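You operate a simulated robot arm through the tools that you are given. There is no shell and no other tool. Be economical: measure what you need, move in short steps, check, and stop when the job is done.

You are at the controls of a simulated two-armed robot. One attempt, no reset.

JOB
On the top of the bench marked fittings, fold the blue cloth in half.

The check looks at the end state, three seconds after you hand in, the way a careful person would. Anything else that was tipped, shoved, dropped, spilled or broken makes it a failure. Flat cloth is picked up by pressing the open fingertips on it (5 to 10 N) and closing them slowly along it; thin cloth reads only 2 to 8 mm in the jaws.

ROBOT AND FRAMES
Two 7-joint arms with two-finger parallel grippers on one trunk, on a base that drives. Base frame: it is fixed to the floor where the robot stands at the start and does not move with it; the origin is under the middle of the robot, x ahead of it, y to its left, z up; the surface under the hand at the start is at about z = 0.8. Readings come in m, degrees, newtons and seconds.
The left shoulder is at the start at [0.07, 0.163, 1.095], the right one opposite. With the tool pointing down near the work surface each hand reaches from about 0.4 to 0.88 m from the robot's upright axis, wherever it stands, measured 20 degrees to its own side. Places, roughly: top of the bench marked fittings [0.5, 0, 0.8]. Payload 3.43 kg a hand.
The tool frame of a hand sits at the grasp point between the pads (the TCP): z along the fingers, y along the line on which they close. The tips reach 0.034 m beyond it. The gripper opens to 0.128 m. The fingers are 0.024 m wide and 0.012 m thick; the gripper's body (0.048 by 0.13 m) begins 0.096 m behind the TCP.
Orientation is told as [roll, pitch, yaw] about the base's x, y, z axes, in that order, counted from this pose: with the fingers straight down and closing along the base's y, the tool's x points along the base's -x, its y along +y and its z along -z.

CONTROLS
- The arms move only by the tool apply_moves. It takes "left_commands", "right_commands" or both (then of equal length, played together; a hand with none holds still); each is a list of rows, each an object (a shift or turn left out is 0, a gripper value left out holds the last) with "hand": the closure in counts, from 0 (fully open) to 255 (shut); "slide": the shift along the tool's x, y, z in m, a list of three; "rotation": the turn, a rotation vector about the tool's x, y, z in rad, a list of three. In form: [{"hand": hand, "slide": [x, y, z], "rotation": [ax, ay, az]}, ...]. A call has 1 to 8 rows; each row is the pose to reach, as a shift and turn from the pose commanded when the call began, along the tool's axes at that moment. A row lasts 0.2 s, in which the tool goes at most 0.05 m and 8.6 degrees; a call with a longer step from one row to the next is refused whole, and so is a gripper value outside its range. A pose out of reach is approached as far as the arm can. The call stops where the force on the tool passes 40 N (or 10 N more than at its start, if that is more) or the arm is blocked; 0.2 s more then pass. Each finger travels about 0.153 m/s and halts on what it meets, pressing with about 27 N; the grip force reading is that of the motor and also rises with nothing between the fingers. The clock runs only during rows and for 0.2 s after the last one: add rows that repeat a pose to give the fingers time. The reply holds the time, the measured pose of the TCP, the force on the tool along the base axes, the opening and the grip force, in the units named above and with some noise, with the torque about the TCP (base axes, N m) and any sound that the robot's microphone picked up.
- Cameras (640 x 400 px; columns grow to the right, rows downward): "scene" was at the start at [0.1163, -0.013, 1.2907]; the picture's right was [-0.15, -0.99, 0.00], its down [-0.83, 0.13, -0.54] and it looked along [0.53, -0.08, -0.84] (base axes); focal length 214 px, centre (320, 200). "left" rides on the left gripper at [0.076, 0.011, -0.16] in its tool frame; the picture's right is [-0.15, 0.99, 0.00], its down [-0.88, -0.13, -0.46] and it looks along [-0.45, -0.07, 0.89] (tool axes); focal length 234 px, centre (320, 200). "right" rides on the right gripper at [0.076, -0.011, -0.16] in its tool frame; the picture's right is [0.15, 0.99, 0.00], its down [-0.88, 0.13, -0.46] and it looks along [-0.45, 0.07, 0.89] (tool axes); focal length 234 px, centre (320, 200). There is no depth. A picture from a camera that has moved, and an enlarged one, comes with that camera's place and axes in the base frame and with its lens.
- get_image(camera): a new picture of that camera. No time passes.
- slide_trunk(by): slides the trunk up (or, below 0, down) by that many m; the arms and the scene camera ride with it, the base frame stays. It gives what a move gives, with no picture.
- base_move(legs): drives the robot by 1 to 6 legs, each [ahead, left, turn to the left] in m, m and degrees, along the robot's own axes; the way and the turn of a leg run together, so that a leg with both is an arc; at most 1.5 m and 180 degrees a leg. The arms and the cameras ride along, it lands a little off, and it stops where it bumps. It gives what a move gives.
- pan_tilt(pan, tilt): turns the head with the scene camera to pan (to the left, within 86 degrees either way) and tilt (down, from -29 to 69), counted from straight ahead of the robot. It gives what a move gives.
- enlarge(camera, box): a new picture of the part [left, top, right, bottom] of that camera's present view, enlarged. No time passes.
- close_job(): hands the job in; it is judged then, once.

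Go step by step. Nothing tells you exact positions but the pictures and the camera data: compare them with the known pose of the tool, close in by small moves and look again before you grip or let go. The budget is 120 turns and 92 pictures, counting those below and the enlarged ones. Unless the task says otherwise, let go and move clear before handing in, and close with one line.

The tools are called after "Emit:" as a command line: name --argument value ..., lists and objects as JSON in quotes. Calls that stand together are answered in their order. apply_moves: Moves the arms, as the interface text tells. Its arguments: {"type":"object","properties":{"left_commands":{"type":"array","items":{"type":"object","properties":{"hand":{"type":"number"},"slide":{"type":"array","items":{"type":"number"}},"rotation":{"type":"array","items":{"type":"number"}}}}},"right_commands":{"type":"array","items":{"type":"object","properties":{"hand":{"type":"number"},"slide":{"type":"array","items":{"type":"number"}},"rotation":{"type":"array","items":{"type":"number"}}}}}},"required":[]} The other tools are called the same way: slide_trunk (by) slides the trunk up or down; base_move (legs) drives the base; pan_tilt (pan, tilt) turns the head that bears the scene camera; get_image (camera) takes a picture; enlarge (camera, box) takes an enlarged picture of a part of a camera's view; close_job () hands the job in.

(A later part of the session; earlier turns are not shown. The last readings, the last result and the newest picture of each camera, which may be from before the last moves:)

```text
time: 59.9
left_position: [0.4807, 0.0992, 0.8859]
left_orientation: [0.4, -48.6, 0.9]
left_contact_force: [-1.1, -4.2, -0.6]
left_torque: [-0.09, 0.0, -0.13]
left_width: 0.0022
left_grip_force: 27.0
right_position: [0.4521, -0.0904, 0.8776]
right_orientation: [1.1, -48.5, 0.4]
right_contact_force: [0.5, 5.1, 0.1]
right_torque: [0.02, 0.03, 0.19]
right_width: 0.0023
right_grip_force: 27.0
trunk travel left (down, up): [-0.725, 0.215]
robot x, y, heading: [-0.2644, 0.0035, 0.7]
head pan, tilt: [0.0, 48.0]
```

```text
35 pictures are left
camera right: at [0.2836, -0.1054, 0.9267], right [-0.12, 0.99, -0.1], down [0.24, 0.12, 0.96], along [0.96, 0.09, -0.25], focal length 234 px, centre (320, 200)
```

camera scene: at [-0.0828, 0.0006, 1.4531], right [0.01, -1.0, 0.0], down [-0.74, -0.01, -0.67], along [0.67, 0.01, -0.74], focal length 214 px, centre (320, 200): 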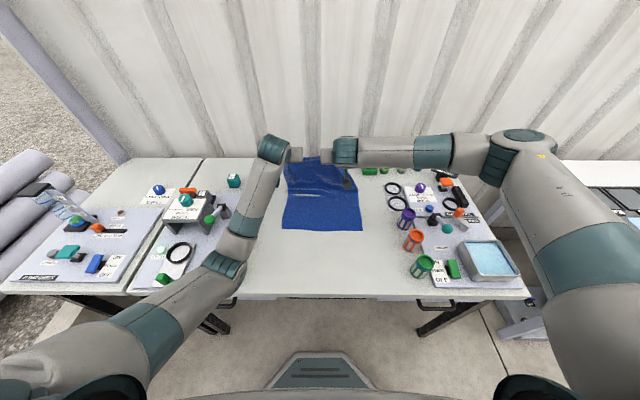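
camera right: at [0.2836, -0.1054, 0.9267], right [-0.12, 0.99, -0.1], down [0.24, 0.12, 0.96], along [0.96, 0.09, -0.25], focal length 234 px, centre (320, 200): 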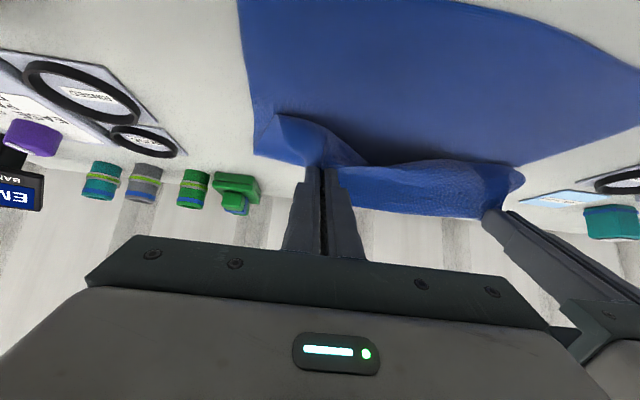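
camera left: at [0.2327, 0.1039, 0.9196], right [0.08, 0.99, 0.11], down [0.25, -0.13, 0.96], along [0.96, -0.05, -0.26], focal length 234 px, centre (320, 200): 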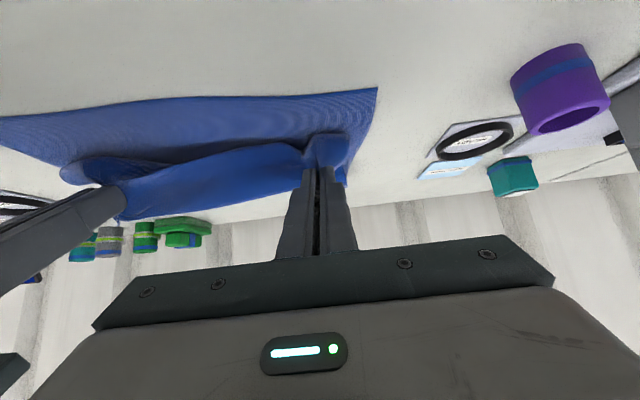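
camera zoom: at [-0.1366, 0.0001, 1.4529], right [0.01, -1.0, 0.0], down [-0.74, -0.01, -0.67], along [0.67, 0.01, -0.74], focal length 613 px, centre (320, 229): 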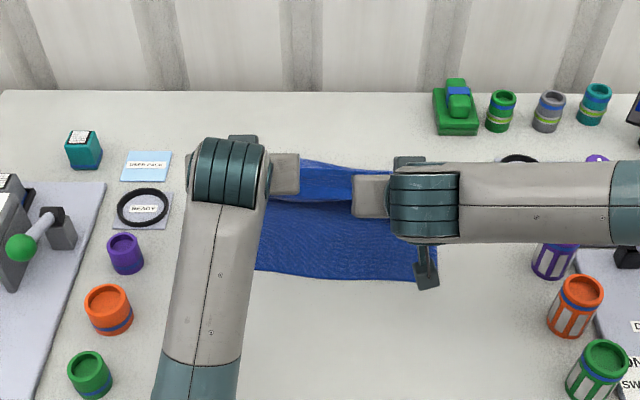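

The fold is holding. I'll finish with alternating base moves and small lowerings.

Emit:
base_move --legs '[[-0.04, 0, 0]]'

Emit:
apply_moves --left_commands '[{"slide": [0.0075, -0.002, 0.0067]}, {"slide": [0.0149, -0.003, 0.0133]}, {"slide": [0.0186, -0.003, 0.0167]}]' --right_commands '[{"slide": [0.0075, 0.0, 0.0067]}, {"slide": [0.0149, 0, 0.0133]}, {"slide": [0.0149, 0, 0.0133]}]'

Emit:
base_move --legs '[[-0.04, 0, 0]]'

Emit:
get_image --camera "left"

Emit:
get_image --camera "right"

```text
time: 60.8
left_position: [0.4403, 0.0991, 0.8826]
left_orientation: [0.5, -48.5, 0.8]
left_contact_force: [-0.9, -4.8, 1.5]
left_torque: [-0.12, -0.02, -0.17]
left_width: 0.002
left_grip_force: 27.1
right_position: [0.4139, -0.0904, 0.8767]
right_orientation: [1.0, -48.4, 0.3]
right_contact_force: [0.1, 4.3, -0.5]
right_torque: [0.05, 0.05, 0.15]
right_width: 0.0026
right_grip_force: 27.3
trunk travel left (down, up): [-0.725, 0.215]
robot x, y, heading: [-0.3017, -0.0009, 0.9]
head pan, tilt: [0.0, 48.0]
```

```text
time: 61.6
left_position: [0.4457, 0.103, 0.8689]
left_orientation: [1.2, -49.4, 0.6]
left_contact_force: [-1.5, -9.7, 0.6]
left_torque: [-0.22, 0.03, -0.24]
left_width: 0.0022
left_grip_force: 27.6
right_position: [0.4145, -0.0901, 0.8588]
right_orientation: [1.1, -48.4, 0.3]
right_contact_force: [0.8, 8.3, -0.2]
right_torque: [0.02, -0.01, 0.29]
right_width: 0.0026
right_grip_force: 27.0
trunk travel left (down, up): [-0.725, 0.215]
robot x, y, heading: [-0.3037, 0.0014, 0.8]
head pan, tilt: [0.0, 48.0]
```

```text
time: 62.5
left_position: [0.4054, 0.1015, 0.8667]
left_orientation: [1.4, -49.2, 0.4]
left_contact_force: [-0.6, -9.8, 0.6]
left_torque: [-0.22, 0.0, -0.26]
left_width: 0.0022
left_grip_force: 27.0
right_position: [0.3758, -0.0907, 0.8577]
right_orientation: [1.1, -48.2, 0.3]
right_contact_force: [0.5, 10.3, -0.3]
right_torque: [0.02, 0.02, 0.34]
right_width: 0.0026
right_grip_force: 27.0
trunk travel left (down, up): [-0.725, 0.215]
robot x, y, heading: [-0.3439, -0.0004, 0.9]
head pan, tilt: [0.0, 48.0]
```

```text
34 pictures are left
camera left: at [0.2355, 0.1083, 0.9146], right [0.07, 0.99, 0.13], down [0.23, -0.14, 0.96], along [0.97, -0.04, -0.24], focal length 234 px, centre (320, 200)
```

left: 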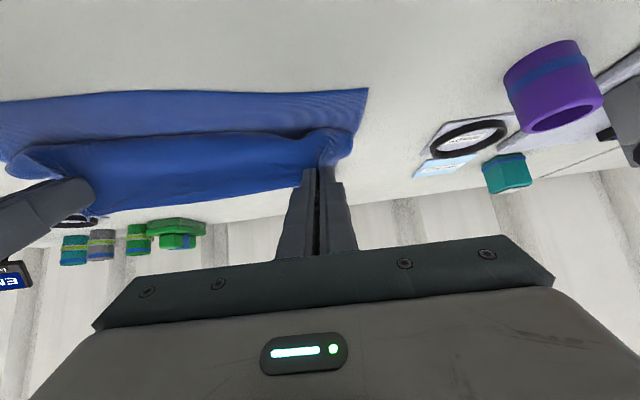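

```text
33 pictures are left
camera right: at [0.2061, -0.1055, 0.9067], right [-0.12, 0.99, -0.1], down [0.24, 0.12, 0.96], along [0.96, 0.09, -0.25], focal length 234 px, centre (320, 200)
```

right: 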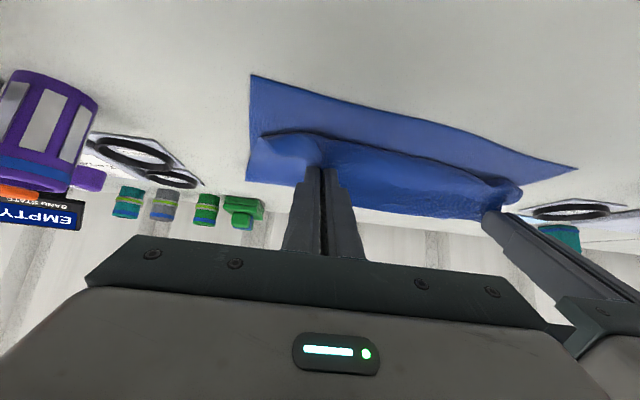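

The left hand lags behind its commands. I'll check whether the left arm is touching anything.

Emit:
get_image --camera "scene"

Emit:
enlarge --camera "scene" --box '[140, 100, 420, 280]'

```text
32 pictures are left
camera scene: at [-0.2148, -0.0011, 1.4527], right [0.01, -1.0, 0.0], down [-0.74, -0.01, -0.67], along [0.67, 0.01, -0.74], focal length 214 px, centre (320, 200)
```

scene: 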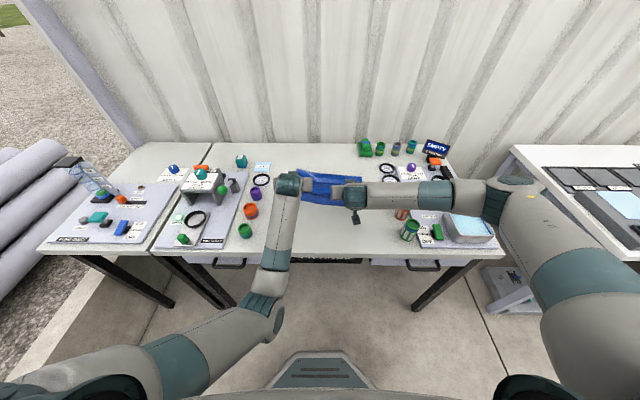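

```text
2.22 times, centred on (280, 190) of scene
camera zoom: at [-0.2148, -0.0011, 1.4527], right [0.01, -1.0, 0.0], down [-0.74, -0.01, -0.67], along [0.67, 0.01, -0.74], focal length 477 px, centre (409, 222)
```

zoom: 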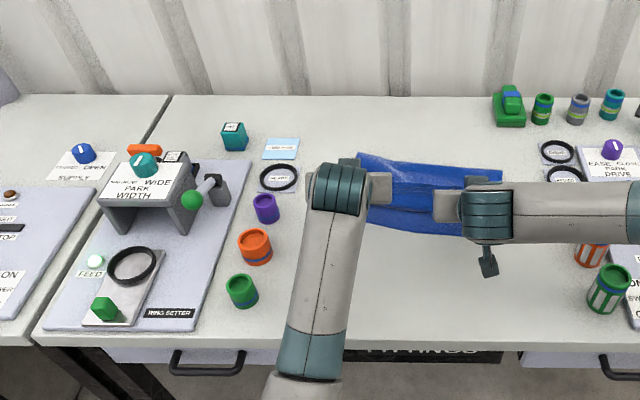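

No object is touched; the left forearm seems to be riding against the bench front edge. I'll reduce the left tilt to lift that forearm, lower both tips, then drive back the last 3 cm.

Emit:
apply_moves --left_commands '[{"slide": [-0.009, -0.002, 0.003], "rotation": [0, 0.117, 0]}, {"slide": [-0.009, -0.004, 0.003], "rotation": [0, 0.234, 0]}, {"slide": [0.0, -0.006, 0.004], "rotation": [0, 0.35, 0]}, {"slide": [0.01, -0.006, 0.008], "rotation": [0, 0.35, 0]}, {"slide": [0.0197, -0.006, 0.0117], "rotation": [0, 0.35, 0]}, {"slide": [0.0197, -0.006, 0.0117], "rotation": [0, 0.35, 0]}]' --right_commands '[{"slide": [0, 0, 0]}, {"slide": [0, 0, 0]}, {"slide": [0.004, 0, 0.004]}, {"slide": [0.009, 0, 0.008]}, {"slide": [0.0119, 0, 0.0107]}, {"slide": [0.0119, 0, 0.0107]}]'

Emit:
get_image --camera "left"

```text
time: 63.9
left_position: [0.4009, 0.0966, 0.8464]
left_orientation: [1.0, -29.1, 0.9]
left_contact_force: [-0.2, -1.0, 0.4]
left_torque: [-0.06, -0.01, -0.03]
left_width: 0.0019
left_grip_force: 27.0
right_position: [0.3753, -0.0894, 0.8432]
right_orientation: [1.1, -48.4, 0.3]
right_contact_force: [-0.3, 1.7, -0.7]
right_torque: [0.0, 0.01, 0.08]
right_width: 0.0026
right_grip_force: 27.2
trunk travel left (down, up): [-0.725, 0.215]
robot x, y, heading: [-0.3419, 0.0001, 0.8]
head pan, tilt: [0.0, 48.0]
```

```text
30 pictures are left
camera left: at [0.2577, 0.1028, 0.9486], right [0.1, 0.99, 0.09], down [0.55, -0.13, 0.82], along [0.83, -0.04, -0.56], focal length 234 px, centre (320, 200)
```

left: 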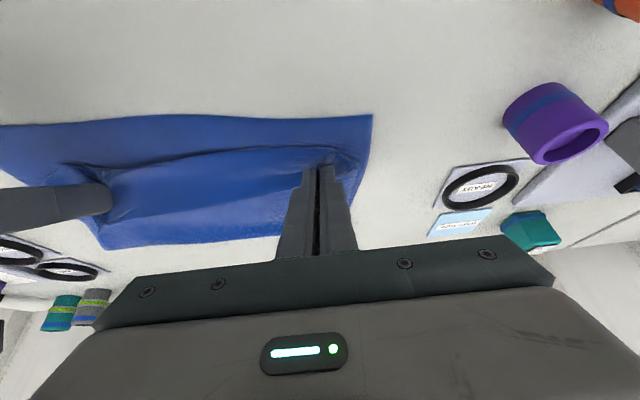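

Nearly there: the tips are about 3 cm short of the near edge and close to the surface. I'll drive back 3.3 cm.

Emit:
base_move --legs '[[-0.033, 0, 0]]'

Emit:
get_image --camera "left"

Emit:
get_image --camera "right"

```text
time: 64.7
left_position: [0.3708, 0.0964, 0.843]
left_orientation: [1.0, -29.1, 0.8]
left_contact_force: [-0.2, -2.5, -0.8]
left_torque: [-0.09, 0.01, -0.02]
left_width: 0.0019
left_grip_force: 26.9
right_position: [0.3445, -0.0903, 0.8419]
right_orientation: [1.1, -48.3, 0.3]
right_contact_force: [0.8, 1.2, -0.2]
right_torque: [0.03, 0.0, 0.05]
right_width: 0.0023
right_grip_force: 26.8
trunk travel left (down, up): [-0.725, 0.215]
robot x, y, heading: [-0.3726, -0.0023, 0.7]
head pan, tilt: [0.0, 48.0]
```

```text
29 pictures are left
camera left: at [0.2265, 0.1028, 0.9479], right [0.1, 0.99, 0.09], down [0.55, -0.13, 0.82], along [0.83, -0.04, -0.56], focal length 234 px, centre (320, 200)
```

left: 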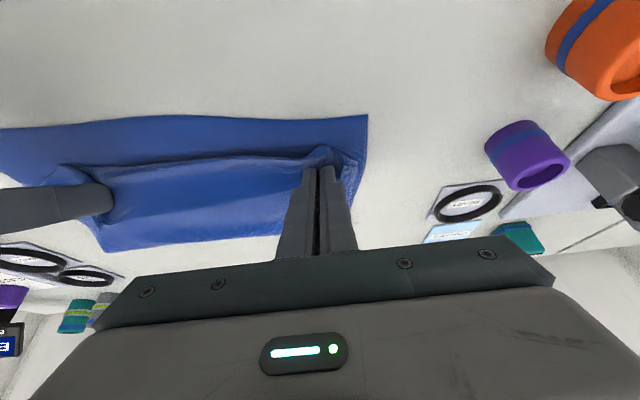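

```text
28 pictures are left
camera right: at [0.1749, -0.1048, 0.8908], right [-0.12, 0.99, -0.1], down [0.24, 0.12, 0.96], along [0.96, 0.09, -0.25], focal length 234 px, centre (320, 200)
```

right: 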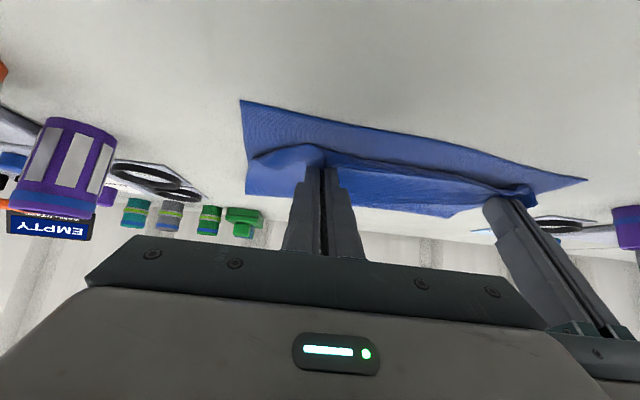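

The bottom layer was dragged along, because the tips sit too low and rub on it. I'll raise the tips 1.5 cm and drive back another 3 cm.

Emit:
apply_moves --left_commands '[{"slide": [-0.0036, 0, -0.0065]}, {"slide": [-0.0073, 0, -0.0131]}, {"slide": [-0.0073, 0, -0.0131]}]' --right_commands '[{"slide": [-0.0056, 0, -0.005]}, {"slide": [-0.0112, 0, -0.01]}, {"slide": [-0.0112, 0, -0.01]}]'

Emit:
base_move --legs '[[-0.032, 0, 0]]'

Emit:
get_image --camera "left"

Emit:
get_image --camera "right"

```text
time: 65.5
left_position: [0.3697, 0.0958, 0.8611]
left_orientation: [1.0, -29.2, 1.1]
left_contact_force: [0.4, -1.8, -0.1]
left_torque: [-0.04, -0.02, -0.03]
left_width: 0.0021
left_grip_force: 27.2
right_position: [0.3433, -0.091, 0.8591]
right_orientation: [1.1, -48.4, 0.3]
right_contact_force: [-0.2, 1.3, -0.2]
right_torque: [0.01, -0.03, 0.06]
right_width: 0.0024
right_grip_force: 27.1
trunk travel left (down, up): [-0.725, 0.215]
robot x, y, heading: [-0.3742, 0.0016, 0.9]
head pan, tilt: [0.0, 48.0]
```

```text
time: 66.4
left_position: [0.3396, 0.095, 0.8587]
left_orientation: [1.0, -29.1, 1.0]
left_contact_force: [0.2, -2.8, 1.2]
left_torque: [-0.05, 0.01, -0.04]
left_width: 0.002
left_grip_force: 27.1
right_position: [0.3142, -0.0904, 0.857]
right_orientation: [1.1, -48.2, 0.2]
right_contact_force: [0.2, 2.0, -1.9]
right_torque: [-0.03, 0.06, 0.06]
right_width: 0.0026
right_grip_force: 26.8
trunk travel left (down, up): [-0.725, 0.215]
robot x, y, heading: [-0.4046, -0.0013, 0.8]
head pan, tilt: [0.0, 48.0]
```

```text
27 pictures are left
camera left: at [0.1964, 0.1021, 0.9632], right [0.1, 0.99, 0.09], down [0.55, -0.13, 0.82], along [0.83, -0.04, -0.56], focal length 234 px, centre (320, 200)
```

left: 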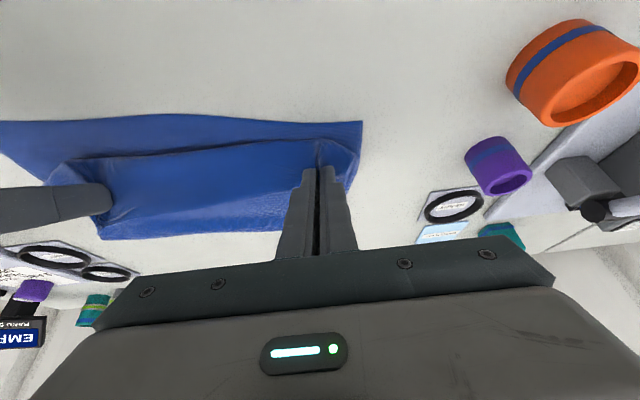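

```text
26 pictures are left
camera right: at [0.1446, -0.106, 0.9061], right [-0.12, 0.99, -0.1], down [0.24, 0.12, 0.96], along [0.96, 0.09, -0.25], focal length 234 px, centre (320, 200)
```

right: 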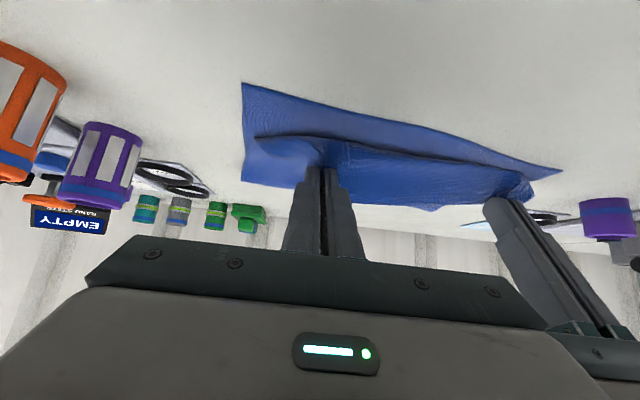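

The offset to the near edge is still about 2.5 cm. I'll raise the tips another 2 cm and move back 3.5 cm.

Emit:
apply_moves --left_commands '[{"slide": [-0.005, 0, -0.0088]}, {"slide": [-0.0098, 0, -0.0175]}, {"slide": [-0.0098, 0, -0.0175]}]' --right_commands '[{"slide": [-0.0075, 0, -0.0067]}, {"slide": [-0.0149, 0, -0.0133]}, {"slide": [-0.0149, 0, -0.0133]}]'

Emit:
base_move --legs '[[-0.035, 0, 0]]'

Emit:
get_image --camera "left"

Emit:
enlarge --camera "scene" --box '[220, 100, 420, 240]'

```text
time: 67.2
left_position: [0.3385, 0.0949, 0.8795]
left_orientation: [1.0, -29.1, 1.0]
left_contact_force: [0.1, -2.1, -0.3]
left_torque: [-0.08, 0.03, -0.04]
left_width: 0.0018
left_grip_force: 26.6
right_position: [0.3134, -0.0916, 0.8766]
right_orientation: [1.1, -48.4, 0.4]
right_contact_force: [0.3, 1.0, 0.0]
right_torque: [0.01, 0.02, 0.04]
right_width: 0.0026
right_grip_force: 27.3
trunk travel left (down, up): [-0.725, 0.215]
robot x, y, heading: [-0.4003, -0.0, 0.7]
head pan, tilt: [0.0, 48.0]
```

```text
time: 68.0
left_position: [0.3042, 0.096, 0.8782]
left_orientation: [1.1, -29.1, 1.0]
left_contact_force: [-0.1, -2.7, 0.1]
left_torque: [-0.14, -0.02, -0.06]
left_width: 0.0021
left_grip_force: 27.5
right_position: [0.2819, -0.0914, 0.8771]
right_orientation: [1.2, -48.3, 0.4]
right_contact_force: [0.4, 2.3, -0.8]
right_torque: [0.01, 0.04, 0.09]
right_width: 0.0027
right_grip_force: 27.0
trunk travel left (down, up): [-0.725, 0.215]
robot x, y, heading: [-0.4378, -0.0044, 0.7]
head pan, tilt: [0.0, 48.0]
```

```text
25 pictures are left
camera left: at [0.1616, 0.1014, 0.982], right [0.1, 0.99, 0.09], down [0.55, -0.13, 0.82], along [0.83, -0.04, -0.56], focal length 234 px, centre (320, 200)
```

left: 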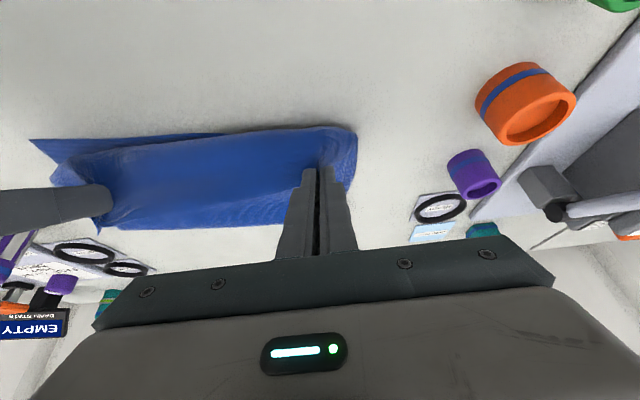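

```text
2.86 times, centred on (320, 170) of scene
camera zoom: at [-0.3111, -0.0021, 1.4526], right [0.01, -1.0, 0.0], down [-0.74, -0.01, -0.67], along [0.67, 0.01, -0.74], focal length 613 px, centre (320, 286)
```

zoom: 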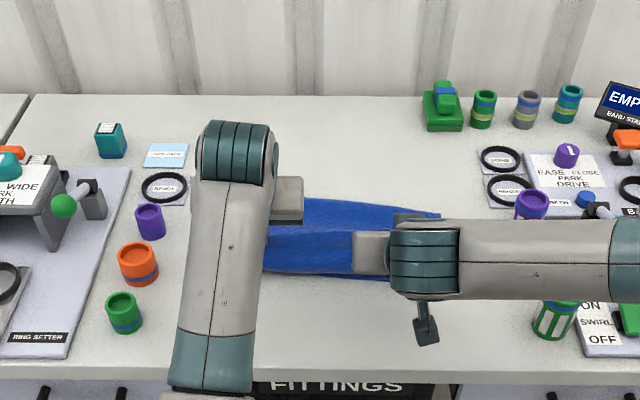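

Raising the tips let the fold roll again, so the fold is now at about 0.46/0.42 with the near edge at about 0.32/0.28. Sliding at a tip height of about 4.5 cm worked best, so I'll reset once more and follow a lower line that ends at that height.

Emit:
apply_moves --left_commands '[{"slide": [-0.0097, 0, -0.0175]}, {"slide": [-0.0194, 0, -0.035]}, {"slide": [-0.034, 0, -0.0612]}, {"slide": [-0.0486, 0, -0.0874]}]' --right_commands '[{"slide": [-0.0149, 0, -0.0133]}, {"slide": [-0.0298, 0, -0.0266]}, {"slide": [-0.0522, 0, -0.0466]}, {"slide": [-0.0746, 0, -0.0665]}]'

Emit:
base_move --legs '[[0.24, 0, 0]]'

Emit:
get_image --camera "scene"

```text
time: 69.0
left_position: [0.3064, 0.0958, 0.9775]
left_orientation: [0.9, -29.2, 1.0]
left_contact_force: [0.3, -4.9, -0.1]
left_torque: [-0.12, 0.0, -0.11]
left_width: 0.0018
left_grip_force: 27.0
right_position: [0.2769, -0.0931, 0.9751]
right_orientation: [1.2, -48.3, 0.4]
right_contact_force: [0.5, 4.4, -0.7]
right_torque: [0.02, 0.01, 0.15]
right_width: 0.0025
right_grip_force: 27.3
trunk travel left (down, up): [-0.725, 0.215]
robot x, y, heading: [-0.4369, 0.0006, 0.8]
head pan, tilt: [0.0, 48.0]
```

```text
time: 70.8
left_position: [0.5525, 0.0974, 0.9765]
left_orientation: [1.0, -29.1, 0.9]
left_contact_force: [-0.6, -5.4, 0.1]
left_torque: [-0.17, -0.03, -0.12]
left_width: 0.0023
left_grip_force: 27.3
right_position: [0.5233, -0.0922, 0.9752]
right_orientation: [1.1, -48.4, 0.3]
right_contact_force: [-0.4, 5.7, -0.6]
right_torque: [0.01, 0.01, 0.19]
right_width: 0.0027
right_grip_force: 26.6
trunk travel left (down, up): [-0.725, 0.215]
robot x, y, heading: [-0.1942, -0.0012, 0.7]
head pan, tilt: [0.0, 48.0]
```

```text
23 pictures are left
camera scene: at [-0.0674, 0.0008, 1.453], right [0.01, -1.0, 0.0], down [-0.74, -0.01, -0.67], along [0.67, 0.01, -0.74], focal length 214 px, centre (320, 200)
```

scene: 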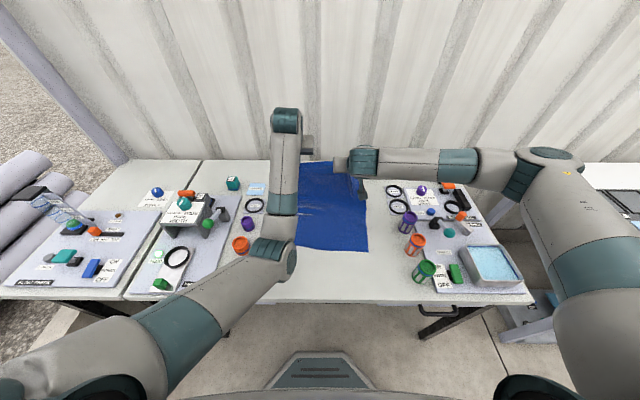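

Reset done: the near edge is at x≈0.315 (left hand) and 0.30 (right hand). I'll descend along the lower line with the arms now.

Emit:
apply_moves --left_commands '[{"slide": [0.0286, -0.004, -0.0102]}, {"slide": [0.067, -0.008, -0.0029]}, {"slide": [0.1078, -0.012, 0.0087]}, {"slide": [0.1452, -0.014, 0.0142]}, {"slide": [0.171, -0.014, 0.0194]}, {"slide": [0.171, -0.014, 0.0194]}]' --right_commands '[{"slide": [0.0237, -0.003, -0.0191]}, {"slide": [0.0623, -0.006, -0.025]}, {"slide": [0.1046, -0.009, -0.0275]}, {"slide": [0.1433, -0.009, -0.0333]}, {"slide": [0.1715, -0.009, -0.035]}, {"slide": [0.1715, -0.009, -0.035]}]'

Emit:
get_image --camera "left"

```text
time: 72.4
left_position: [0.4495, 0.1517, 0.9081]
left_orientation: [8.8, -33.9, 0.0]
left_contact_force: [1.3, 0.0, 0.5]
left_torque: [-0.01, -0.01, -0.01]
left_width: 0.0002
left_grip_force: 27.5
right_position: [0.3842, -0.1051, 0.8714]
right_orientation: [1.2, -48.5, 0.1]
right_contact_force: [-0.1, 1.7, 0.3]
right_torque: [-0.02, -0.01, 0.01]
right_width: 0.0024
right_grip_force: 27.2
trunk travel left (down, up): [-0.725, 0.215]
robot x, y, heading: [-0.1967, 0.0042, 0.7]
head pan, tilt: [0.0, 48.0]
stopped in row 6 (left hand): the arm was blocked; the commanded pose is now the measured one
```

```text
22 pictures are left
camera left: at [0.2975, 0.1391, 0.9991], right [0.04, 0.98, 0.21], down [0.49, -0.2, 0.85], along [0.87, 0.07, -0.49], focal length 234 px, centre (320, 200)
```

left: 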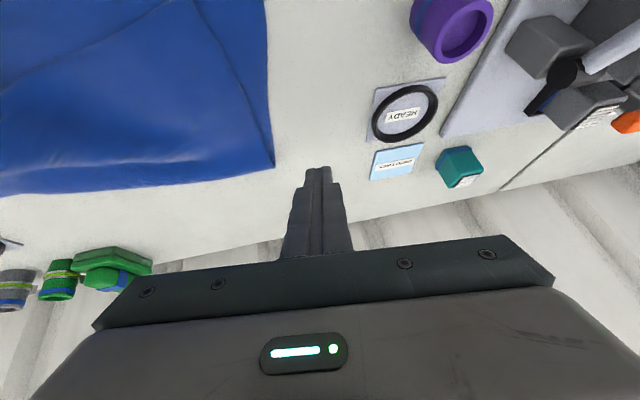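

The left arm got blocked again and the left hand lost the cloth, while the right still holds. I'll look at the scene before re-planning.

Emit:
get_image --camera "scene"

```text
21 pictures are left
camera scene: at [-0.0674, 0.002, 1.453], right [0.01, -1.0, 0.0], down [-0.74, -0.01, -0.67], along [0.67, 0.01, -0.74], focal length 214 px, centre (320, 200)
```

scene: 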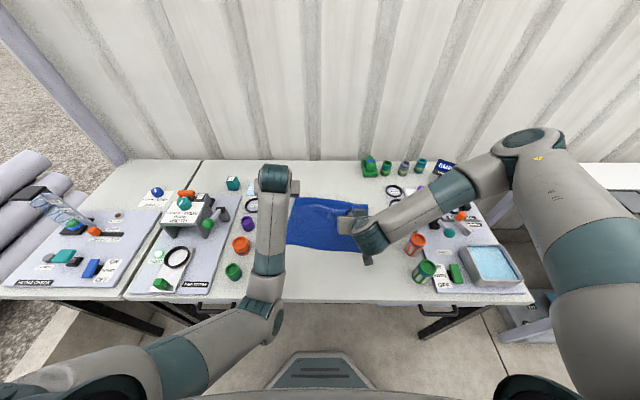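

The left elbow has sagged down to the bench front edge. I'll lift the left hand straight up and untilt it to recover its posture, while the right hand unrolls the cloth back to flat.

Emit:
apply_moves --left_commands '[{"slide": [-0.0186, 0, -0.0277], "rotation": [0, 0.098, 0]}, {"slide": [-0.0372, 0, -0.0553], "rotation": [0, 0.196, 0]}, {"slide": [-0.0558, 0, -0.083], "rotation": [0, 0.294, 0]}, {"slide": [-0.0744, 0, -0.1107], "rotation": [0, 0.392, 0]}, {"slide": [-0.093, 0, -0.1383], "rotation": [0, 0.49, 0]}, {"slide": [-0.1116, 0, -0.166], "rotation": [0, 0.588, 0]}]' --right_commands '[{"slide": [-0.0429, 0, 0.0088]}, {"slide": [-0.0858, 0, 0.0175]}, {"slide": [-0.1286, 0.004, 0.0263]}, {"slide": [-0.1715, 0.009, 0.035]}, {"slide": [-0.1914, 0.009, 0.0575]}, {"slide": [-0.2068, 0.009, 0.0973]}]'

Emit:
get_image --camera "scene"

```text
time: 73.8
left_position: [0.5899, 0.1314, 1.0972]
left_orientation: [7.0, -0.8, 4.7]
left_contact_force: [0.0, -0.4, 1.0]
left_torque: [-0.03, 0.06, 0.02]
left_width: 0.0
left_grip_force: 27.2
left hand out of reach, approached as far as the arm can: row 2, 3, 4, 5, 6
right_position: [0.5937, -0.0909, 0.9636]
right_orientation: [1.1, -48.3, 0.2]
right_contact_force: [0.4, -0.3, 0.0]
right_torque: [-0.02, 0.02, -0.02]
right_width: 0.0024
right_grip_force: 27.1
trunk travel left (down, up): [-0.725, 0.215]
robot x, y, heading: [-0.1909, 0.0002, 0.6]
head pan, tilt: [0.0, 48.0]
```

```text
20 pictures are left
camera scene: at [-0.0648, 0.0007, 1.4531], right [0.01, -1.0, 0.0], down [-0.74, -0.01, -0.67], along [0.67, 0.01, -0.74], focal length 214 px, centre (320, 200)
```

scene: 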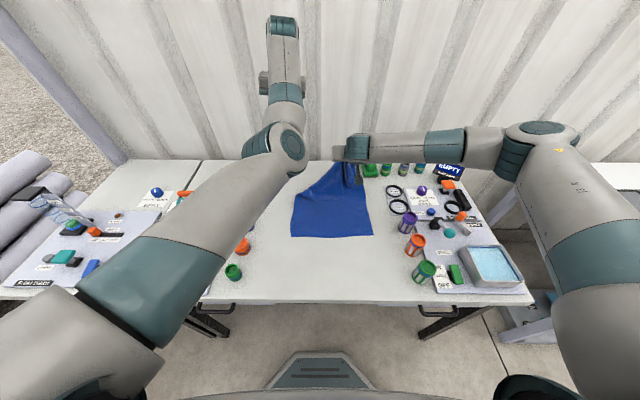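

The left arm's posture has recovered, with its elbow up. I'll lay the right side down at the far edge while still holding it, and square up the left hand with its fingers open for a re-grip.

Emit:
apply_moves --left_commands '[{"hand": 155, "rotation": [0.03, 0, 0.02]}, {"rotation": [0.06, 0, 0.04]}, {"rotation": [0.09, 0, 0.06]}, {"rotation": [0.122, 0, 0.082]}, {"rotation": [0.122, 0, 0.082]}]' --right_commands '[{"slide": [0.014, 0, 0.028]}, {"slide": [0.028, 0, 0.056]}, {"slide": [0.042, 0, 0.084]}, {"slide": [0.0563, 0, 0.1114]}, {"slide": [0.0563, 0, 0.1114]}]'

Emit:
get_image --camera "left"

```text
time: 75.0
left_position: [0.5876, 0.1316, 1.0981]
left_orientation: [0.1, -0.1, 0.0]
left_contact_force: [-0.9, -0.6, 1.5]
left_torque: [0.01, -0.01, 0.03]
left_width: 0.0501
left_grip_force: 0.0
right_position: [0.6379, -0.0926, 0.8465]
right_orientation: [1.2, -48.5, 0.1]
right_contact_force: [-0.1, -0.5, -0.1]
right_torque: [0.01, 0.02, -0.02]
right_width: 0.0024
right_grip_force: 26.6
trunk travel left (down, up): [-0.725, 0.215]
robot x, y, heading: [-0.1925, 0.0027, 0.5]
head pan, tilt: [0.0, 48.0]
```

```text
19 pictures are left
camera left: at [0.5126, 0.1431, 1.259], right [0.15, 0.99, 0.0], down [0.88, -0.13, 0.46], along [0.45, -0.06, -0.89], focal length 234 px, centre (320, 200)
```

left: 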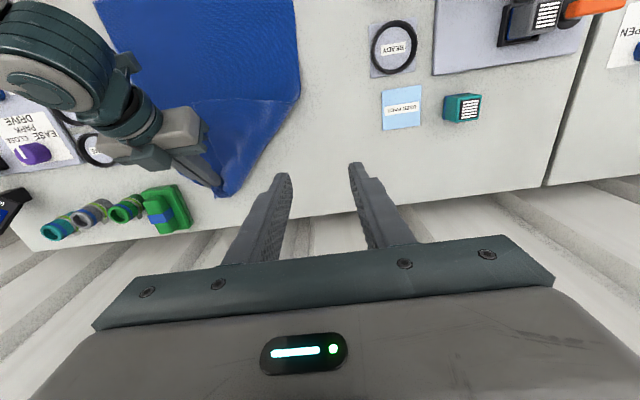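

The far-left corner flopped over on top, so its tip is at about (0.51, −0.07). I'll let go with the right hand and clear it upward and untilted. Then the left hand can pick that flap corner and unfold it.

Emit:
apply_moves --right_commands '[{"hand": 155}, {"hand": 155}, {"slide": [-0.03, 0, -0.0265]}, {"slide": [-0.055, -0.02, -0.05], "rotation": [0, 0.14, 0]}, {"slide": [-0.08, -0.045, -0.07], "rotation": [0, 0.28, 0]}, {"slide": [-0.105, -0.07, -0.09], "rotation": [0, 0.42, 0]}, {"slide": [-0.13, -0.095, -0.11], "rotation": [0, 0.56, 0]}, {"slide": [-0.15, -0.12, -0.1326], "rotation": [0, 0.7, 0]}]'

Emit:
get_image --camera "left"

```text
time: 76.8
left_position: [0.5897, 0.1324, 1.0976]
left_orientation: [0.1, -0.1, 0.0]
left_contact_force: [0.1, -0.1, 0.4]
left_torque: [-0.01, 0.0, 0.0]
left_width: 0.0502
left_grip_force: 0.1
right_position: [0.6382, -0.2145, 1.0437]
right_orientation: [0.8, -8.2, 0.9]
right_contact_force: [1.1, 0.8, -0.4]
right_torque: [-0.02, 0.02, -0.03]
right_width: 0.0502
right_grip_force: 0.0
trunk travel left (down, up): [-0.725, 0.215]
robot x, y, heading: [-0.1939, 0.0006, 0.6]
head pan, tilt: [0.0, 48.0]
```

```text
18 pictures are left
camera left: at [0.5134, 0.1437, 1.2582], right [0.15, 0.99, 0.0], down [0.88, -0.13, 0.46], along [0.45, -0.06, -0.89], focal length 234 px, centre (320, 200)
```

left: 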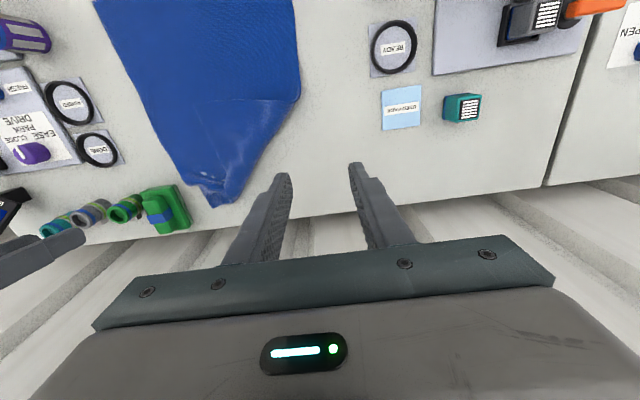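

Emit:
enlarge --camera "left" --box '[120, 20, 340, 220]'

```text
2.00 times, centred on (230, 120) of left
camera zoom: at [0.5134, 0.1437, 1.2582], right [0.15, 0.99, 0.0], down [0.88, -0.13, 0.46], along [0.45, -0.06, -0.89], focal length 468 px, centre (500, 360)
```

zoom: 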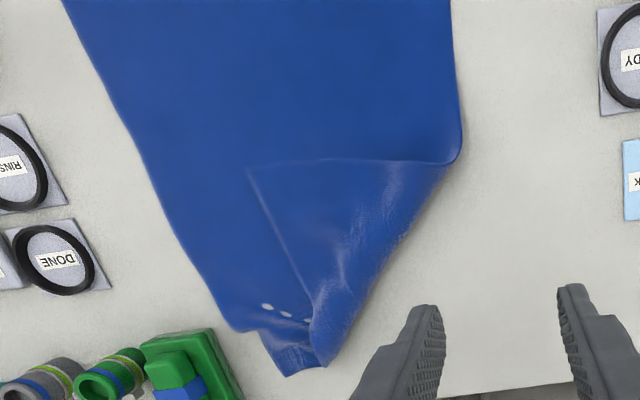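

The flap corner on top is at about (0.52, −0.085). I'll bring the left hand over the flap just inside that corner and move the right hand further out.

Emit:
apply_moves --left_commands '[{"hand": 175, "slide": [0.0056, -0.022, 0.02]}, {"slide": [0.0113, -0.0435, 0.05]}, {"slide": [0.017, -0.0653, 0.08]}, {"slide": [0.0225, -0.087, 0.11]}, {"slide": [0.028, -0.109, 0.14]}, {"slide": [0.0338, -0.1305, 0.17]}, {"slide": [0.039, -0.152, 0.2]}, {"slide": [0.045, -0.174, 0.235]}]' --right_commands '[{"slide": [0, -0.02, 0]}, {"slide": [0, -0.04, 0]}, {"slide": [0, -0.06, 0], "rotation": [0, 0.07, 0]}, {"slide": [0, -0.08, 0], "rotation": [0, 0.14, 0]}, {"slide": [0, -0.08, 0], "rotation": [0, 0.14, 0]}, {"slide": [0, -0.08, 0], "rotation": [0, 0.14, 0]}, {"slide": [0, -0.08, 0], "rotation": [0, 0.14, 0]}, {"slide": [0, -0.08, 0], "rotation": [0, 0.14, 0]}]'

Emit:
get_image --camera "left"

```text
time: 78.6
left_position: [0.5454, -0.0391, 0.8623]
left_orientation: [0.2, -0.1, 0.2]
left_contact_force: [-0.2, 0.9, 1.2]
left_torque: [0.01, 0.02, 0.0]
left_width: 0.0402
left_grip_force: 0.0
left hand out of reach, approached as far as the arm can: row 1, 2, 3
right_position: [0.641, -0.2959, 1.0426]
right_orientation: [0.7, -0.5, 0.8]
right_contact_force: [-0.4, -0.2, 0.0]
right_torque: [0.02, 0.03, 0.01]
right_width: 0.05
right_grip_force: 0.1
trunk travel left (down, up): [-0.725, 0.215]
robot x, y, heading: [-0.1921, 0.0029, 0.5]
head pan, tilt: [0.0, 48.0]
```

```text
16 pictures are left
camera left: at [0.4699, -0.0283, 1.022], right [0.14, 0.99, 0.0], down [0.88, -0.13, 0.46], along [0.45, -0.06, -0.89], focal length 234 px, centre (320, 200)
```

left: 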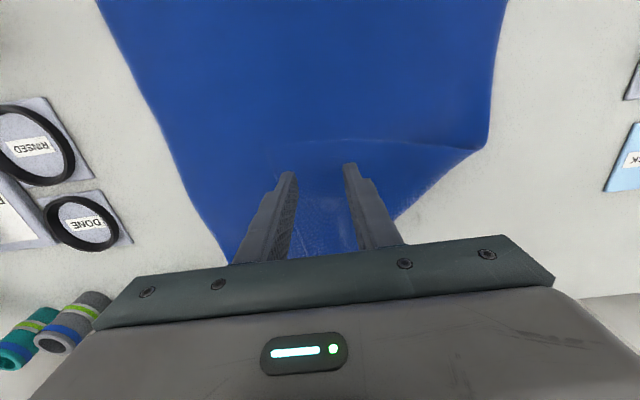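

The fingertips are over the flap just inside its corner. I'll creep down to contact.

Emit:
apply_moves --left_commands '[{"slide": [0, 0, 0.012]}, {"slide": [0, 0, 0.02]}, {"slide": [0, 0, 0.0235]}, {"slide": [0, 0, 0.025]}, {"slide": [0, 0, 0.026]}, {"slide": [0, 0, 0.026]}]'

```text
time: 80.0
left_position: [0.5442, -0.0412, 0.8367]
left_orientation: [0.2, -0.1, -0.1]
left_contact_force: [-0.3, -0.1, 0.0]
left_torque: [-0.01, 0.03, 0.03]
left_width: 0.0403
left_grip_force: 0.1
right_position: [0.6396, -0.2955, 1.0438]
right_orientation: [0.6, -0.6, 1.0]
right_contact_force: [0.6, 1.4, -0.1]
right_torque: [0.01, -0.01, 0.0]
right_width: 0.05
right_grip_force: 0.1
trunk travel left (down, up): [-0.725, 0.215]
robot x, y, heading: [-0.1942, 0.0009, 0.2]
head pan, tilt: [0.0, 48.0]
```

Emit:
apply_moves --left_commands '[{"slide": [0, 0, 0.001]}, {"slide": [0, 0, 0.002]}, {"slide": [0, 0, 0.0025]}, {"slide": [0, 0, 0.0025]}]'

```text
time: 81.0
left_position: [0.5436, -0.0415, 0.8359]
left_orientation: [0.0, -0.3, 0.0]
left_contact_force: [3.6, 0.7, 16.4]
left_torque: [-0.1, -0.06, 0.06]
left_width: 0.0399
left_grip_force: 0.1
right_position: [0.6387, -0.2948, 1.0451]
right_orientation: [0.7, -0.5, 0.9]
right_contact_force: [0.0, -0.5, 0.4]
right_torque: [-0.02, -0.04, 0.01]
right_width: 0.0502
right_grip_force: 0.1
trunk travel left (down, up): [-0.725, 0.215]
robot x, y, heading: [-0.1933, 0.0028, 0.6]
head pan, tilt: [0.0, 48.0]
```

Contact at 16 N. I'll ease off 1 mm and close slowly.

Emit:
apply_moves --left_commands '[{"hand": 175, "slide": [0, 0, -0.001]}, {"hand": 185, "slide": [0, 0, -0.001]}, {"hand": 195, "slide": [0, 0, -0.001]}, {"hand": 205, "slide": [0, 0, -0.001]}, {"hand": 215, "slide": [0, 0, -0.001]}, {"hand": 225, "slide": [0, 0, -0.001]}, {"hand": 235, "slide": [0, 0, -0.001]}, {"hand": 243, "slide": [0, 0, -0.001]}]'

Emit:
apply_moves --left_commands '[{"hand": 249}, {"hand": 255}, {"hand": 255}, {"hand": 255}, {"slide": [0, 0, -0.01]}, {"slide": [-0.005, 0.005, -0.025]}, {"slide": [-0.01, 0.01, -0.04]}]'

Emit:
get_image --camera "left"

```text
time: 82.8
left_position: [0.5425, -0.0404, 0.837]
left_orientation: [0.3, -0.2, 0.0]
left_contact_force: [0.4, -0.4, 15.2]
left_torque: [0.0, 0.05, 0.01]
left_width: 0.0053
left_grip_force: 0.1
right_position: [0.6379, -0.2963, 1.0444]
right_orientation: [0.7, -0.5, 0.8]
right_contact_force: [-0.2, 0.4, 0.0]
right_torque: [-0.01, -0.03, -0.02]
right_width: 0.0501
right_grip_force: 0.2
trunk travel left (down, up): [-0.725, 0.215]
robot x, y, heading: [-0.1977, -0.001, 0.7]
head pan, tilt: [0.0, 48.0]
```

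```text
time: 84.4
left_position: [0.5531, -0.0313, 0.8748]
left_orientation: [0.2, -0.1, 0.0]
left_contact_force: [0.9, -0.8, -0.2]
left_torque: [-0.02, 0.01, 0.02]
left_width: 0.0024
left_grip_force: 27.1
right_position: [0.641, -0.2954, 1.0438]
right_orientation: [0.7, -0.4, 0.8]
right_contact_force: [0.4, 0.5, 0.3]
right_torque: [0.01, 0.03, -0.01]
right_width: 0.0501
right_grip_force: 0.0
trunk travel left (down, up): [-0.725, 0.215]
robot x, y, heading: [-0.1938, 0.0009, 0.4]
head pan, tilt: [0.0, 48.0]
```

```text
15 pictures are left
camera left: at [0.4775, -0.02, 1.0352], right [0.15, 0.99, 0.0], down [0.88, -0.13, 0.46], along [0.45, -0.06, -0.89], focal length 234 px, centre (320, 200)
```

left: 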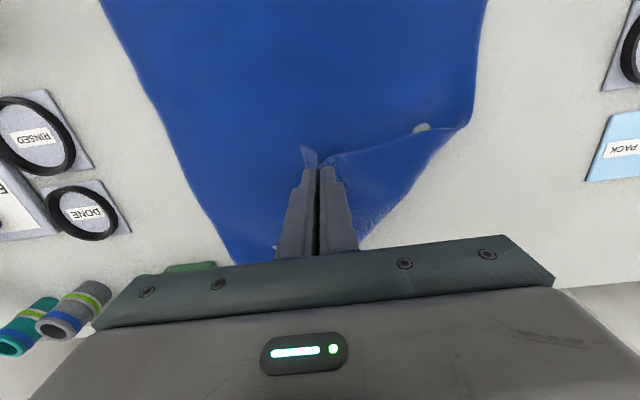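

The left hand has only the flap, and it now holds the cloth from its underside, so the hand is outside the fold. The left edge is already folded at its midpoint (0.537, 0.106). I'll swing this corner round, turning the hand with it, towards the near-left corner at (0.348, 0.107).

Emit:
apply_moves --left_commands '[{"slide": [0.03, -0.003, -0.008], "rotation": [0, 0, 0.13]}, {"slide": [0.06, 0.001, -0.01], "rotation": [0, 0, 0.26]}, {"slide": [0.09, 0.01, -0.01], "rotation": [0, 0, 0.39]}, {"slide": [0.118, 0.026, -0.01], "rotation": [0, 0, 0.52]}, {"slide": [0.143, 0.048, -0.01], "rotation": [0, 0, 0.65]}, {"slide": [0.163, 0.077, -0.01], "rotation": [0, 0, 0.78]}, {"slide": [0.176, 0.106, -0.01], "rotation": [0, 0, 0.91]}, {"slide": [0.182, 0.125, -0.01], "rotation": [0, 0, 1.04]}]'

Emit:
get_image --camera "scene"

```text
time: 86.0
left_position: [0.4672, 0.1402, 0.8367]
left_orientation: [7.4, 1.2, -43.7]
left_contact_force: [-5.4, -1.7, 26.7]
left_torque: [-0.33, 0.29, -0.02]
left_width: 0.0025
left_grip_force: 26.7
left hand out of reach, approached as far as the arm can: row 3, 4, 5, 6, 7
right_position: [0.6387, -0.2951, 1.0451]
right_orientation: [0.6, -0.6, 0.8]
right_contact_force: [0.8, 0.2, -0.6]
right_torque: [-0.03, 0.01, -0.01]
right_width: 0.0504
right_grip_force: 0.1
trunk travel left (down, up): [-0.725, 0.215]
robot x, y, heading: [-0.1923, -0.0013, 0.5]
head pan, tilt: [0.0, 48.0]
stopped in row 7 (left hand): the force on the tool passed its limit at 46 N (the readings are from after the stop); the commanded pose is now the measured one
```

```text
14 pictures are left
camera scene: at [-0.0692, 0.0008, 1.4533], right [0.01, -1.0, 0.0], down [-0.74, -0.01, -0.67], along [0.67, 0.01, -0.74], focal length 214 px, centre (320, 200)
```

scene: 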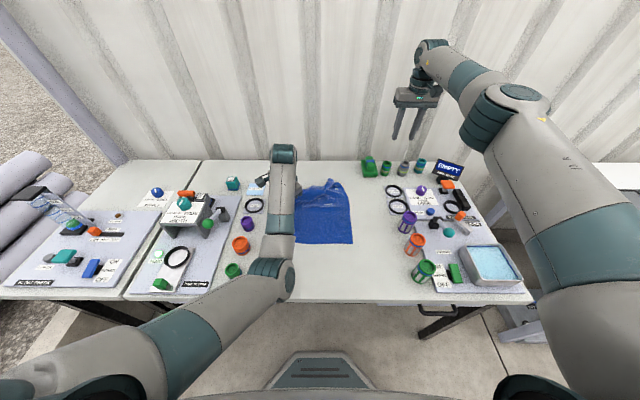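

The left arm can't reach that close from here and touched down. I'll lift 3 cm and let the base carry the corner back.

Emit:
apply_moves --left_commands '[{"slide": [0, 0, -0.015]}, {"slide": [0, 0, -0.03]}, {"slide": [0, 0, -0.03]}]'

Emit:
base_move --legs '[[-0.09, 0, 0]]'

Emit:
enlarge --camera "scene" --box '[220, 100, 440, 270]'

Emit:
get_image --camera "left"

```text
time: 87.0
left_position: [0.4716, 0.2062, 0.8576]
left_orientation: [10.6, 4.5, -40.1]
left_contact_force: [0.4, -0.6, -0.3]
left_torque: [-0.06, 0.03, 0.05]
left_width: 0.0021
left_grip_force: 26.7
right_position: [0.6402, -0.2963, 1.0433]
right_orientation: [0.7, -0.4, 0.9]
right_contact_force: [0.2, -0.8, -0.8]
right_torque: [0.01, 0.01, -0.02]
right_width: 0.0503
right_grip_force: 0.0
trunk travel left (down, up): [-0.725, 0.215]
robot x, y, heading: [-0.1927, 0.0028, 0.7]
head pan, tilt: [0.0, 48.0]
stopped in row 3 (left hand): the arm was blocked; the commanded pose is now the measured one
```

```text
time: 88.1
left_position: [0.3834, 0.2049, 0.8567]
left_orientation: [10.5, 4.4, -40.2]
left_contact_force: [0.1, 0.0, 0.8]
left_torque: [0.01, 0.0, 0.0]
left_width: 0.0019
left_grip_force: 27.0
right_position: [0.5524, -0.2981, 1.0448]
right_orientation: [0.7, -0.6, 0.8]
right_contact_force: [-0.5, 0.5, -0.7]
right_torque: [0.01, -0.01, -0.03]
right_width: 0.0501
right_grip_force: 0.1
trunk travel left (down, up): [-0.725, 0.215]
robot x, y, heading: [-0.2836, 0.0009, 0.5]
head pan, tilt: [0.0, 48.0]
```

```text
2.35 times, centred on (330, 185) of scene
camera zoom: at [-0.1545, -0.0007, 1.4529], right [0.01, -1.0, 0.0], down [-0.74, -0.01, -0.67], along [0.67, 0.01, -0.74], focal length 505 px, centre (296, 235)
```

zoom: 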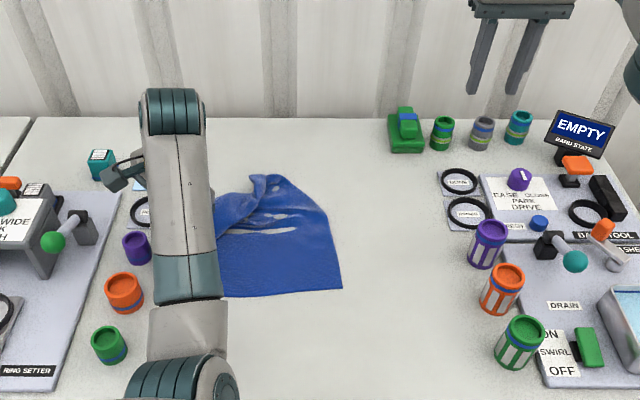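

```text
12 pictures are left
camera left: at [0.324, 0.2315, 1.0225], right [0.75, 0.64, 0.17], down [0.56, -0.75, 0.35], along [0.35, -0.17, -0.92], focal length 234 px, centre (320, 200)
```

left: 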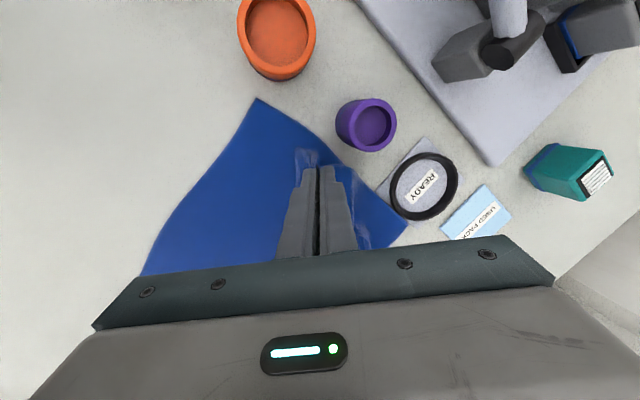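

The cloth was pulled about 12 cm to the left, but the cups are untouched. The left fold point is at (0.509, 0.227), the near-left corner at (0.305, 0.229) and the held corner at about (0.357, 0.219). Driving back 5 cm puts that corner on the near-left corner.

Emit:
base_move --legs '[[-0.048, 0, 0]]'

Emit:
get_image --camera "left"

```text
time: 89.0
left_position: [0.3382, 0.2049, 0.8549]
left_orientation: [10.4, 4.7, -40.1]
left_contact_force: [0.9, 0.0, -0.1]
left_torque: [0.01, 0.01, 0.02]
left_width: 0.0022
left_grip_force: 27.4
right_position: [0.507, -0.2986, 1.0421]
right_orientation: [0.6, -0.2, 0.8]
right_contact_force: [0.8, 0.3, -0.6]
right_torque: [0.04, 0.05, -0.03]
right_width: 0.0501
right_grip_force: 0.0
trunk travel left (down, up): [-0.725, 0.215]
robot x, y, heading: [-0.33, -0.001, 0.6]
head pan, tilt: [0.0, 48.0]
```

```text
11 pictures are left
camera left: at [0.2791, 0.2318, 1.0211], right [0.75, 0.64, 0.17], down [0.56, -0.75, 0.35], along [0.35, -0.17, -0.92], focal length 234 px, centre (320, 200)
```

left: 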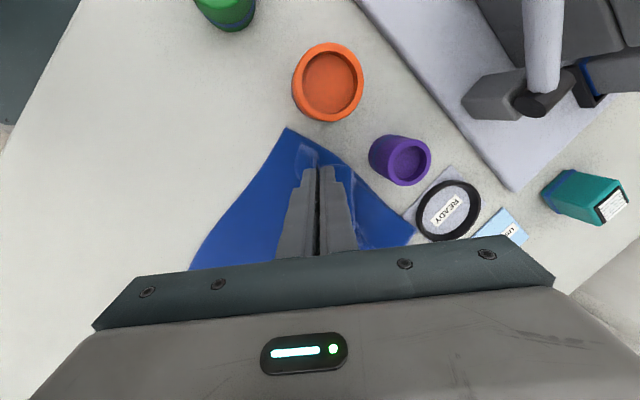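

The corner is within 2 cm of the near-left corner. I'll move back a last 1.4 cm, lower, open slightly and lift clear.

Emit:
base_move --legs '[[-0.014, 0, 0]]'

Emit:
apply_moves --left_commands '[{"slide": [0, 0, 0.006]}, {"slide": [0, 0, 0.012]}, {"hand": 225, "slide": [0, 0, 0.012]}, {"hand": 205, "slide": [0, 0, 0.012]}, {"slide": [0, 0, -0.01]}, {"slide": [0, 0, -0.04]}, {"slide": [0, 0, -0.08]}, {"slide": [0, 0, -0.12]}]'

Emit:
enlarge --camera "scene" --box '[220, 80, 440, 250]'

```text
time: 89.8
left_position: [0.3242, 0.2054, 0.8561]
left_orientation: [10.6, 4.6, -40.0]
left_contact_force: [-0.5, -0.2, -0.4]
left_torque: [-0.01, 0.02, 0.04]
left_width: 0.0021
left_grip_force: 26.9
right_position: [0.4935, -0.2973, 1.0431]
right_orientation: [0.7, -0.3, 0.8]
right_contact_force: [0.3, -1.0, 1.0]
right_torque: [0.0, 0.02, -0.02]
right_width: 0.0504
right_grip_force: 0.1
trunk travel left (down, up): [-0.725, 0.215]
robot x, y, heading: [-0.346, 0.0031, 0.5]
head pan, tilt: [0.0, 48.0]
```

```text
time: 91.8
left_position: [0.3584, 0.2334, 0.9403]
left_orientation: [12.3, 5.8, -37.8]
left_contact_force: [0.0, -0.2, 0.3]
left_torque: [-0.01, -0.02, 0.02]
left_width: 0.0253
left_grip_force: 0.0
left hand out of reach, approached as far as the arm can: row 7, 8
right_position: [0.4916, -0.2964, 1.0439]
right_orientation: [0.7, -0.3, 0.8]
right_contact_force: [-0.4, -0.2, 0.6]
right_torque: [0.0, -0.01, 0.01]
right_width: 0.0504
right_grip_force: 0.1
trunk travel left (down, up): [-0.725, 0.215]
robot x, y, heading: [-0.3448, 0.0013, 0.5]
head pan, tilt: [0.0, 48.0]
stopped in row 8 (left hand): the arm was blocked; the commanded pose is now the measured one
```

```text
2.35 times, centred on (330, 165) of scene
camera zoom: at [-0.2158, -0.0006, 1.453], right [0.01, -1.0, 0.0], down [-0.74, -0.01, -0.67], along [0.67, 0.01, -0.74], focal length 505 px, centre (296, 282)
```

zoom: 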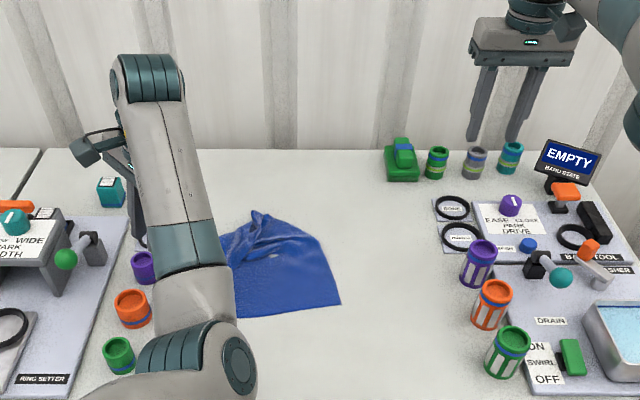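

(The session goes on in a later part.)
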